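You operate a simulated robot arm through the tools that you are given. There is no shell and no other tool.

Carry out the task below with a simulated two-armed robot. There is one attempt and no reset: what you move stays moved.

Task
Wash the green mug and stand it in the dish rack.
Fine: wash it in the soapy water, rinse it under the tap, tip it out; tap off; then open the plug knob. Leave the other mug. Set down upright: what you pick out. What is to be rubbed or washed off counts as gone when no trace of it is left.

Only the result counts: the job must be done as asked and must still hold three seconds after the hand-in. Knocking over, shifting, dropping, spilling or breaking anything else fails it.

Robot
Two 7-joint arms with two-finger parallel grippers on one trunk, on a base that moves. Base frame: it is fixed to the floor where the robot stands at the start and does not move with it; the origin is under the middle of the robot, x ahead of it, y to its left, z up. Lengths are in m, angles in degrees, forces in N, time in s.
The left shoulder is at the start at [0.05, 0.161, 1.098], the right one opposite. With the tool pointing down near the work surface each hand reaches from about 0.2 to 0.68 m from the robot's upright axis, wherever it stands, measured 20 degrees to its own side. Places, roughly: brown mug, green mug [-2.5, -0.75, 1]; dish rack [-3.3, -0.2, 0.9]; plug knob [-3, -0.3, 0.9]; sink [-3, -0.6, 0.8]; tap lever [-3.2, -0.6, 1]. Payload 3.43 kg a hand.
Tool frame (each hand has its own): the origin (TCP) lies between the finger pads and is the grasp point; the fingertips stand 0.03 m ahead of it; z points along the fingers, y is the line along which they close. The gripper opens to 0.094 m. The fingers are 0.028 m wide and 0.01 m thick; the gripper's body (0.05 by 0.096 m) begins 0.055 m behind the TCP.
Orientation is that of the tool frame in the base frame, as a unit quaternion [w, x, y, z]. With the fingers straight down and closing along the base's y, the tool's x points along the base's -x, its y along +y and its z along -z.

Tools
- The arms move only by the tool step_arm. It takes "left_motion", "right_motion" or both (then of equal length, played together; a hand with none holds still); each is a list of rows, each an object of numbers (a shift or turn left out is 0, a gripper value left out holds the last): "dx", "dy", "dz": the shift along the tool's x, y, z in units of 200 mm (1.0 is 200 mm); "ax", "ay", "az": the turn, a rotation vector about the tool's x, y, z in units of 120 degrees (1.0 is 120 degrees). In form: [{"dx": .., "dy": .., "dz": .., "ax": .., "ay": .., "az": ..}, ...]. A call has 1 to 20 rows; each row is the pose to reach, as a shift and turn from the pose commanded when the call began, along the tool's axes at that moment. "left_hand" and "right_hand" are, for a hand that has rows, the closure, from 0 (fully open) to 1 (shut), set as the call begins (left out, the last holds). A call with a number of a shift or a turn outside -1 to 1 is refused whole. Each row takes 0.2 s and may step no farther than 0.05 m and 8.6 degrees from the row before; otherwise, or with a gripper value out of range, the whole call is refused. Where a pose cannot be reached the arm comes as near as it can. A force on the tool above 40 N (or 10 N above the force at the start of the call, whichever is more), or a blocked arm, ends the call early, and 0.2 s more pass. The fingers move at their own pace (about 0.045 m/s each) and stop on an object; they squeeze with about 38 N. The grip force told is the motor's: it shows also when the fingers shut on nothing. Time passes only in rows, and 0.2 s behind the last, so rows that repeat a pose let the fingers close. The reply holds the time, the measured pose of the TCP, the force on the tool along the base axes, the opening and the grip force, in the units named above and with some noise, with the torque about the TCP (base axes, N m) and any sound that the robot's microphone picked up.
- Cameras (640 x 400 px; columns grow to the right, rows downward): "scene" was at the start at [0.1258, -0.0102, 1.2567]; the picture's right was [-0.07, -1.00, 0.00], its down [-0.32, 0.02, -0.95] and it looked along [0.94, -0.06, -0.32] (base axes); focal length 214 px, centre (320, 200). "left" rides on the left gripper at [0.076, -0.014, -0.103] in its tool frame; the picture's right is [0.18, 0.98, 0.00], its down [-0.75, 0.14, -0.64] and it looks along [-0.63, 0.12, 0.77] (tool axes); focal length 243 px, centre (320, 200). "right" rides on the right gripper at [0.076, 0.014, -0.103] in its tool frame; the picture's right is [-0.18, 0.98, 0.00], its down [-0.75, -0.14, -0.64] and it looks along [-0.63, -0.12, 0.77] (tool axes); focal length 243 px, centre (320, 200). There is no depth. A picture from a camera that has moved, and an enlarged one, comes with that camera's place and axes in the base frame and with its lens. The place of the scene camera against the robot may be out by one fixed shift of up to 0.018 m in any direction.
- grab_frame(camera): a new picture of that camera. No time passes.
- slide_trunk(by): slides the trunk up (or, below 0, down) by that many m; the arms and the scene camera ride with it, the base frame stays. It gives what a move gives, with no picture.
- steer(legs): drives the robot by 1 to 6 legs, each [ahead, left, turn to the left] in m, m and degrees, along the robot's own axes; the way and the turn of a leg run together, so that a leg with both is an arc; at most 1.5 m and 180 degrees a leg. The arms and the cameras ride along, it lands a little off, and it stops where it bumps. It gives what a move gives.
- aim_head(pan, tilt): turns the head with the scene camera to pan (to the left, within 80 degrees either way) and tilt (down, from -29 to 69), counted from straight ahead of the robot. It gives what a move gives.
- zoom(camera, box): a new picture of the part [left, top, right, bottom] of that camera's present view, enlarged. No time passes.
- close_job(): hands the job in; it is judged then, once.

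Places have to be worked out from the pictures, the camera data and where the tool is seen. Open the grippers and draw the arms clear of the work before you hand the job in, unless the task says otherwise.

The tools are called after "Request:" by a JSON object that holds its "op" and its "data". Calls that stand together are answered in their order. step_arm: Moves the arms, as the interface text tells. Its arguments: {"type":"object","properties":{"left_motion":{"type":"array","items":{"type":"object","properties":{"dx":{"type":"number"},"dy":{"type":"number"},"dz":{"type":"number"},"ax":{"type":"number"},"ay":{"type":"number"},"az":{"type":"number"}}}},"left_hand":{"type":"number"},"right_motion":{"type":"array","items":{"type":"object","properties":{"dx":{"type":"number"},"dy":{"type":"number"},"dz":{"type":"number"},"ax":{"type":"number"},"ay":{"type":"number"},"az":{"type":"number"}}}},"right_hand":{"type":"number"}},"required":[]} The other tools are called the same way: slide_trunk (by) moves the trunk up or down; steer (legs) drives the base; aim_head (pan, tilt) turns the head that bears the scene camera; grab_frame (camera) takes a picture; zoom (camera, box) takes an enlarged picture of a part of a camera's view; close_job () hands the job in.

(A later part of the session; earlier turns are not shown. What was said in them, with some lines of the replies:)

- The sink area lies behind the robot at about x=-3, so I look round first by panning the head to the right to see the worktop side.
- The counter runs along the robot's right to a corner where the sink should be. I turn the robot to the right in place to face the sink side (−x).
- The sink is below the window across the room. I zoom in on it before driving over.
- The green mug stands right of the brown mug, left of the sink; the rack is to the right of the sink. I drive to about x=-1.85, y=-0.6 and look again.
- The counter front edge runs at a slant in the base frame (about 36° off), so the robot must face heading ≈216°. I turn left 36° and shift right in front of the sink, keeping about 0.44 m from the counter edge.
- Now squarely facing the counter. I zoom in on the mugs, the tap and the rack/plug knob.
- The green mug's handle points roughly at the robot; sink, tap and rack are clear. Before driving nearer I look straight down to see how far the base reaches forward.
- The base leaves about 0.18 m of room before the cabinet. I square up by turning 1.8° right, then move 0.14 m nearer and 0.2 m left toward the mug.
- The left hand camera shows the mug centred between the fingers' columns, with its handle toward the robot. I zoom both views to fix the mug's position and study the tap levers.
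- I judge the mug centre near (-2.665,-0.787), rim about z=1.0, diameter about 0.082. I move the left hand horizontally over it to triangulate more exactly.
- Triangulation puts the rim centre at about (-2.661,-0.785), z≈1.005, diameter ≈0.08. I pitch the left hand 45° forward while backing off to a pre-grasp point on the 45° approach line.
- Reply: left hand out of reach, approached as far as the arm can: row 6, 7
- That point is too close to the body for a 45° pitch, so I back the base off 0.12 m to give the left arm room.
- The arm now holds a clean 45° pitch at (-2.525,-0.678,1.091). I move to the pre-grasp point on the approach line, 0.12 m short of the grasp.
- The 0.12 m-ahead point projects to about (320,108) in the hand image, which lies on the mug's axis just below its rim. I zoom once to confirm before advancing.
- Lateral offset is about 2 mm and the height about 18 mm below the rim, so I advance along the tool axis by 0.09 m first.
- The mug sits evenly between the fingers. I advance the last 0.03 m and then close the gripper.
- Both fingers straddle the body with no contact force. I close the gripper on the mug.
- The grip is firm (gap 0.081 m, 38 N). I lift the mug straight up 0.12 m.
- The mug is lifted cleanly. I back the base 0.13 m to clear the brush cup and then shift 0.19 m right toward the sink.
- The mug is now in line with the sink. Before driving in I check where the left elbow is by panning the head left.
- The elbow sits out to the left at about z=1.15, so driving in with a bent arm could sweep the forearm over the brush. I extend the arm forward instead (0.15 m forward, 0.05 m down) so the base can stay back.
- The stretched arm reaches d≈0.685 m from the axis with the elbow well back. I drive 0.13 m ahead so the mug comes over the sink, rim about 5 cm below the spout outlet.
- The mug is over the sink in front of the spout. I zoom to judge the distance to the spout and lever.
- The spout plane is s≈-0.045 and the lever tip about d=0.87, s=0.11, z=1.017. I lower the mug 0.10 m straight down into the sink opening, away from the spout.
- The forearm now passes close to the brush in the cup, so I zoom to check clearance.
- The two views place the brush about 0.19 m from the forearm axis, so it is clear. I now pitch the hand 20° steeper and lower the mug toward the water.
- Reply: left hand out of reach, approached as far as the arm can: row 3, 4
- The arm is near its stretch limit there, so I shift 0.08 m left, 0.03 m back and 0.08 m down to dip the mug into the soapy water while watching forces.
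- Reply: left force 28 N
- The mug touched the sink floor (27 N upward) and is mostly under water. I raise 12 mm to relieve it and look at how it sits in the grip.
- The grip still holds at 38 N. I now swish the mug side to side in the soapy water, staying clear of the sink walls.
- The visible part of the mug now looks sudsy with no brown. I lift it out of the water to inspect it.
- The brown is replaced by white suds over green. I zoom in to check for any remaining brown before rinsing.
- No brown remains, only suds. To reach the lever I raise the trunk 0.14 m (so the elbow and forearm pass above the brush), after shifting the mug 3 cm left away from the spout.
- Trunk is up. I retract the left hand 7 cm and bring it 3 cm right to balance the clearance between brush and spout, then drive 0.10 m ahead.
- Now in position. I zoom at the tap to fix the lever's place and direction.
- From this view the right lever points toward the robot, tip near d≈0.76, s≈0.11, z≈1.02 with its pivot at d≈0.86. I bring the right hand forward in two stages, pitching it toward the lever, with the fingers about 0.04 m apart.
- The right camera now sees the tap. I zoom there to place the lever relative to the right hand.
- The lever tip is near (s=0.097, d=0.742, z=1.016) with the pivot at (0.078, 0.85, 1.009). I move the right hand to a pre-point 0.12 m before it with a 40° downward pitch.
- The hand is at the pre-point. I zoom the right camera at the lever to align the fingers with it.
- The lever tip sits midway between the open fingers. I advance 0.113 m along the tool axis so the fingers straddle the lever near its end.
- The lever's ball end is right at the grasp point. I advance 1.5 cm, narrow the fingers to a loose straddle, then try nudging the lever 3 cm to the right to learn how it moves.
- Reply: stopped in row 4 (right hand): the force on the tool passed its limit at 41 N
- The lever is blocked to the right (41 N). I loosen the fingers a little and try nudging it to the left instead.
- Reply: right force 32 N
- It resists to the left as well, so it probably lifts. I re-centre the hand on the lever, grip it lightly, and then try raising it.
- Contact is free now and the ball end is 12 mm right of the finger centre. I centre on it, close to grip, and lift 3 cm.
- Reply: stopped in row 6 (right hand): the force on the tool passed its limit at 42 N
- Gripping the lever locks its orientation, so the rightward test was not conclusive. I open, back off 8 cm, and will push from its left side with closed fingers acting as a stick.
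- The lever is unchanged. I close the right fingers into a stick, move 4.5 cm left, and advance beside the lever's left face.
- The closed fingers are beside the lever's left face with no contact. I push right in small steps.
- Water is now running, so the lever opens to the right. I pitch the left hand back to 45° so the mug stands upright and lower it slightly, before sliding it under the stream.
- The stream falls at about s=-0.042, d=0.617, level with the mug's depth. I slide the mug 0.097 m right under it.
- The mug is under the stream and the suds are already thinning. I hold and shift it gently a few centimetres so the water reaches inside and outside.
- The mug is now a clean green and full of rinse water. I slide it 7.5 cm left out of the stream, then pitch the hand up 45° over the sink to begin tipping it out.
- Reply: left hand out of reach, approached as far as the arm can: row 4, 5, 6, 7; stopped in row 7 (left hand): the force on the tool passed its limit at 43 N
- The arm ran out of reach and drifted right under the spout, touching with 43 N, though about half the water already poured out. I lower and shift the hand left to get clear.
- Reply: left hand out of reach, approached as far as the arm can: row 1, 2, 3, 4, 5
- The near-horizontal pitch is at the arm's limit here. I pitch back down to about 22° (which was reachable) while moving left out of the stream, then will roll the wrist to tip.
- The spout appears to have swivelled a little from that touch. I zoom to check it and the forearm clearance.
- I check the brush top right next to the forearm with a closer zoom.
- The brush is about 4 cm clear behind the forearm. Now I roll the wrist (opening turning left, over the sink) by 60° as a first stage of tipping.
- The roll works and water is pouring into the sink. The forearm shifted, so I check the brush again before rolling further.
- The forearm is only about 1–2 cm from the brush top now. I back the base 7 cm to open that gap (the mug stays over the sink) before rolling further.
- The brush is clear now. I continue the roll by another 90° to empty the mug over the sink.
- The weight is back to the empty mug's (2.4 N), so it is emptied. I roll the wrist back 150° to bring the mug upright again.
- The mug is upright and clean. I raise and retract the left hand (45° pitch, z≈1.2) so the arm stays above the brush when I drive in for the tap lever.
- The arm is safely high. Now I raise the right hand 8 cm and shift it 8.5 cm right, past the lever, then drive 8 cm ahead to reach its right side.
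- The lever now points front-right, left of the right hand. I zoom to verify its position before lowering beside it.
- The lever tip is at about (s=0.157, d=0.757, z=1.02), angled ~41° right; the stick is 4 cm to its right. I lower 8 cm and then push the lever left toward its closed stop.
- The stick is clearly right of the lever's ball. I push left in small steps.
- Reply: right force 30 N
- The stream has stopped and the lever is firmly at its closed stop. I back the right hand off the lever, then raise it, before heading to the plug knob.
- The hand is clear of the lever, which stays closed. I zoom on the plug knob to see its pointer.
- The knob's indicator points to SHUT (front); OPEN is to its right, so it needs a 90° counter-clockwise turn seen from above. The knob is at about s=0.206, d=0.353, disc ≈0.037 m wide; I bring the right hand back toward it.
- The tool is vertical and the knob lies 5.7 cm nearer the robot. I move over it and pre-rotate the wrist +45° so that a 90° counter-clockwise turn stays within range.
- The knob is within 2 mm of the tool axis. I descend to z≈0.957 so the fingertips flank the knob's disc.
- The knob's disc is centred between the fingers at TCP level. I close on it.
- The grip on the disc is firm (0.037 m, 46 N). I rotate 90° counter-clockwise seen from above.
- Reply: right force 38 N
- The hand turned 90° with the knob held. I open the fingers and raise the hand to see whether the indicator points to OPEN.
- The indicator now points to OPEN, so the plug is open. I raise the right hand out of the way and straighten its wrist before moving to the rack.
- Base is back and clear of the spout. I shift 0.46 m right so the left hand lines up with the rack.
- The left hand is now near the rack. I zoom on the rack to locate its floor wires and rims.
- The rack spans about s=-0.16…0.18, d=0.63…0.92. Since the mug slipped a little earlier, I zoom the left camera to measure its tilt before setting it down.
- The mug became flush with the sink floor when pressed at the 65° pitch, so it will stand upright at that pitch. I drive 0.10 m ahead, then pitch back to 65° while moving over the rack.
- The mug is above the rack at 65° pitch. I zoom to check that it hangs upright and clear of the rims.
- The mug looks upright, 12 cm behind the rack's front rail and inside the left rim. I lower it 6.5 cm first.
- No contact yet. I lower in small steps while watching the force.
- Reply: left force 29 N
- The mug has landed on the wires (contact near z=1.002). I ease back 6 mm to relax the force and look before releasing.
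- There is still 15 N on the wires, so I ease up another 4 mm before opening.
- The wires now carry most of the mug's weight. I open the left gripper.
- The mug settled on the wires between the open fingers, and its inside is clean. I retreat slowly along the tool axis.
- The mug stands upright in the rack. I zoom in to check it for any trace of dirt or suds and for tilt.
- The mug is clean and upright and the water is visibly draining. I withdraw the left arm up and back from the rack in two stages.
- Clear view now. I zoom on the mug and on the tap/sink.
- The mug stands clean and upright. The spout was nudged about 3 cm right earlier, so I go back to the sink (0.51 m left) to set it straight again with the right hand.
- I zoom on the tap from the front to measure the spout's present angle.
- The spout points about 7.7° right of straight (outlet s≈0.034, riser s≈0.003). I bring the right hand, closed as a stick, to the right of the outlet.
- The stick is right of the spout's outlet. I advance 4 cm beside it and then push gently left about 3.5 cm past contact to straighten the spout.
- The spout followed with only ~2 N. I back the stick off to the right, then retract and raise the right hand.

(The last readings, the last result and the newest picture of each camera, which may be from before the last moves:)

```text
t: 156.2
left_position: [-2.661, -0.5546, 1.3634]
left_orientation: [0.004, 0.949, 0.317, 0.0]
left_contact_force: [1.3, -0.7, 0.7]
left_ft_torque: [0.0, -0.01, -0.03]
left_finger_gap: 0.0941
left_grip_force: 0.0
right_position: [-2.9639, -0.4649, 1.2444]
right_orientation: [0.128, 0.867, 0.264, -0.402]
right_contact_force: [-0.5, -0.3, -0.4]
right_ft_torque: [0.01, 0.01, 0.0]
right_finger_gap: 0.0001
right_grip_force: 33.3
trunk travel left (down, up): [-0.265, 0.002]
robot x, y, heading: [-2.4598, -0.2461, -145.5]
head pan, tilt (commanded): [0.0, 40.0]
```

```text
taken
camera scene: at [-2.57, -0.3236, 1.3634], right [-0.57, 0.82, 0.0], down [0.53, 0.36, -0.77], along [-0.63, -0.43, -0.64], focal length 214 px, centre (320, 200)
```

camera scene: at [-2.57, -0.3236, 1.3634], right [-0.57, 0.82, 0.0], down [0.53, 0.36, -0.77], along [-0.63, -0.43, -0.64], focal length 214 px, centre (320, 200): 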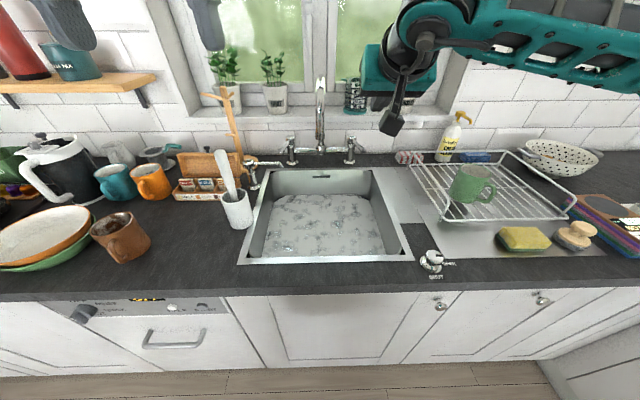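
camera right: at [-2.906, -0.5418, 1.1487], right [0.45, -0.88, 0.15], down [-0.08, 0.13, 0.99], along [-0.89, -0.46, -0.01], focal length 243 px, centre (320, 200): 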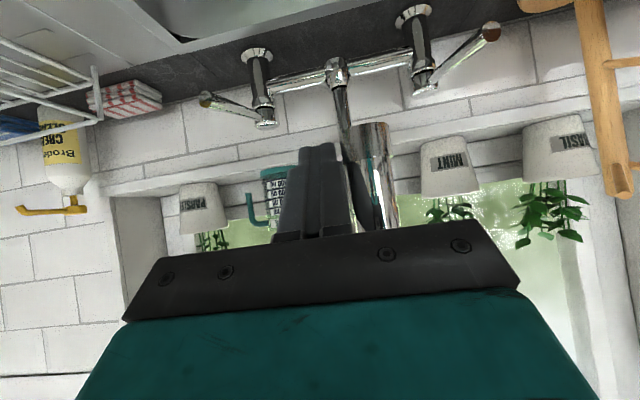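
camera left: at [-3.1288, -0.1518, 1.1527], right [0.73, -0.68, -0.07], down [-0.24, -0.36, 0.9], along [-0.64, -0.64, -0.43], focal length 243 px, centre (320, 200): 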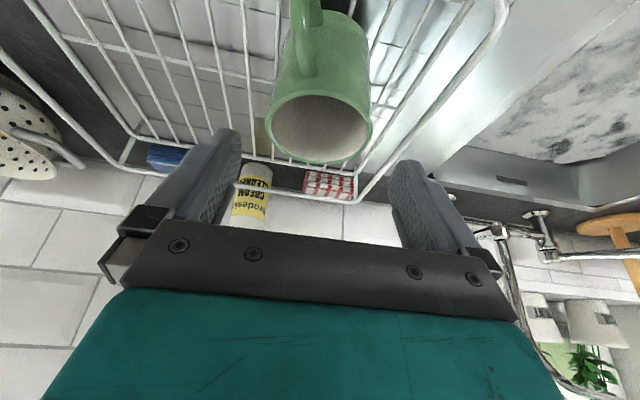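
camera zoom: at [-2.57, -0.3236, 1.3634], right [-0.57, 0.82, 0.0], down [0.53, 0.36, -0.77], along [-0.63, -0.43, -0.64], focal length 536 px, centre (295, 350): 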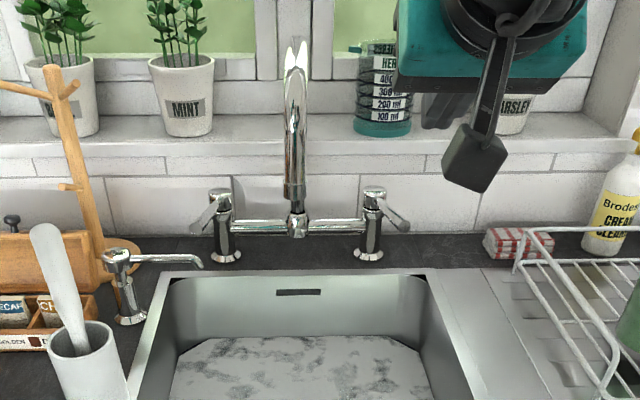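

The spout is straight again, the tap is shut and the sink is draining. I draw the right hand back, open it, and then back the base away from the counter.

Request:
{"op": "step_arm", "data": {"right_motion": [{"dx": 0.023, "dy": -0.03, "dz": -0.139, "ay": 0.0595}, {"dx": 0.046, "dy": -0.06, "dz": -0.278, "ay": 0.119}, {"dx": 0.069, "dy": -0.09, "dz": -0.417, "ay": 0.1786}, {"dx": 0.093, "dy": -0.12, "dz": -0.556, "ay": 0.238}, {"dx": 0.116, "dy": -0.15, "dz": -0.695, "ay": 0.2976}, {"dx": 0.139, "dy": -0.18, "dz": -0.834, "ay": 0.357}, {"dx": 0.162, "dy": -0.2, "dz": -0.973, "ay": 0.4167}, {"dx": 0.162, "dy": -0.2, "dz": -0.973, "ay": 0.4167}], "right_hand": 0}}

Request:
{"op": "steer", "data": {"legs": [[-0.3, 0, 0]]}}

Request:
{"op": "grab_frame", "data": {"camera": "scene"}}

```text
t: 157.9
left_position: [-2.6599, -0.5545, 1.3636]
left_orientation: [0.003, 0.949, 0.316, 0.0]
left_contact_force: [0.3, -0.1, 0.3]
left_ft_torque: [0.01, -0.01, -0.01]
left_finger_gap: 0.0938
left_grip_force: 0.0
right_position: [-2.8468, -0.3347, 1.3428]
right_orientation: [0.004, 0.956, 0.293, 0.003]
right_contact_force: [0.1, 0.1, -0.4]
right_ft_torque: [0.01, -0.02, 0.02]
right_finger_gap: 0.0939
right_grip_force: 0.0
trunk travel left (down, up): [-0.265, 0.002]
robot x, y, heading: [-2.4617, -0.2511, -145.6]
head pan, tilt (commanded): [0.0, 40.0]
```

```text
t: 160.0
left_position: [-2.4174, -0.3851, 1.3649]
left_orientation: [0.005, 0.95, 0.313, 0.0]
left_contact_force: [0.4, 0.2, -0.3]
left_ft_torque: [-0.03, 0.01, -0.03]
left_finger_gap: 0.094
left_grip_force: 0.0
right_position: [-2.6032, -0.1668, 1.3431]
right_orientation: [0.004, 0.957, 0.29, 0.002]
right_contact_force: [-0.5, -0.3, 0.5]
right_ft_torque: [-0.01, 0.05, 0.01]
right_finger_gap: 0.094
right_grip_force: 0.0
trunk travel left (down, up): [-0.265, 0.002]
robot x, y, heading: [-2.2167, -0.0801, -145.8]
head pan, tilt (commanded): [0.0, 40.0]
```

```text
taken
camera scene: at [-2.325, -0.1553, 1.3636], right [-0.56, 0.83, 0.0], down [0.53, 0.36, -0.77], along [-0.63, -0.43, -0.64], focal length 214 px, centre (320, 200)
```

scene: 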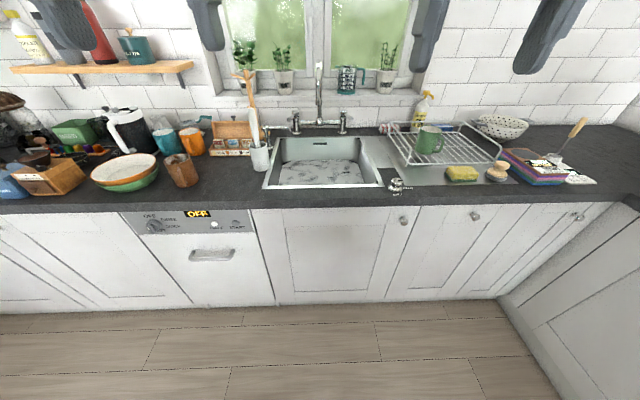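

I take last close looks at the mug in the rack and at the sink side to confirm everything is in order.

Request:
{"op": "zoom", "data": {"camera": "scene", "box": [380, 100, 520, 200]}}

Request:
{"op": "zoom", "data": {"camera": "scene", "box": [150, 50, 400, 210]}}

```text
4.00 times, centred on (450, 150) of scene
camera zoom: at [-2.325, -0.1553, 1.3636], right [-0.56, 0.83, 0.0], down [0.53, 0.36, -0.77], along [-0.63, -0.43, -0.64], focal length 858 px, centre (-200, 400)
```

zoom: 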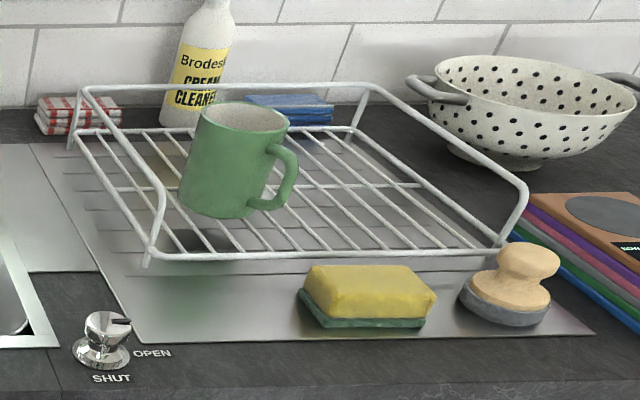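

```text
2.50 times, centred on (275, 130) of scene
camera zoom: at [-2.325, -0.1553, 1.3636], right [-0.56, 0.83, 0.0], down [0.53, 0.36, -0.77], along [-0.63, -0.43, -0.64], focal length 536 px, centre (432, 375)
```

zoom: 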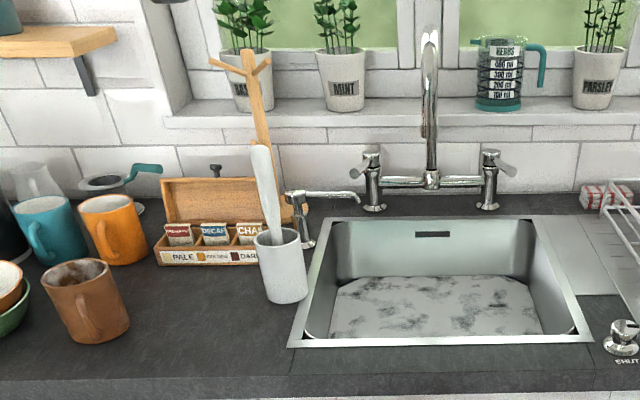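

The green mug is clean and upright in the rack. The tap is off, the knob is on OPEN with the sink draining, the other mug is untouched, and both hands are open and clear, so I hand the job in.

Request:
{"op": "close_job", "data": {}}

```text
The job is handed in.
```

I washed the green mug and stood it upright in the dish rack, and I've handed the job in. I don't have the verdict yet.

- **Wash:** I swished the mug in the soapy water until no brown showed, and it came out covered in suds.
- **Rinse:** I held it under the running tap, and it came out plain green with no suds. The inside looked clean too.
- **Tip out:** I emptied it over the sink. The weight in the gripper dropped back to that of the empty mug.
- **Tap and plug:** The lever is back at its closed stop and no water is running. The plug knob points to OPEN and the water level is dropping.
- **Rest of the counter:** I left the brown mug alone, and nothing else looked moved.

**Spout knocked:** while tipping the mug, I knocked the tap spout and it swung about 3 cm to the right. I pushed it back to pointing straight over the sink before handing in.

Both grippers are open and the robot is backed away from the counter.
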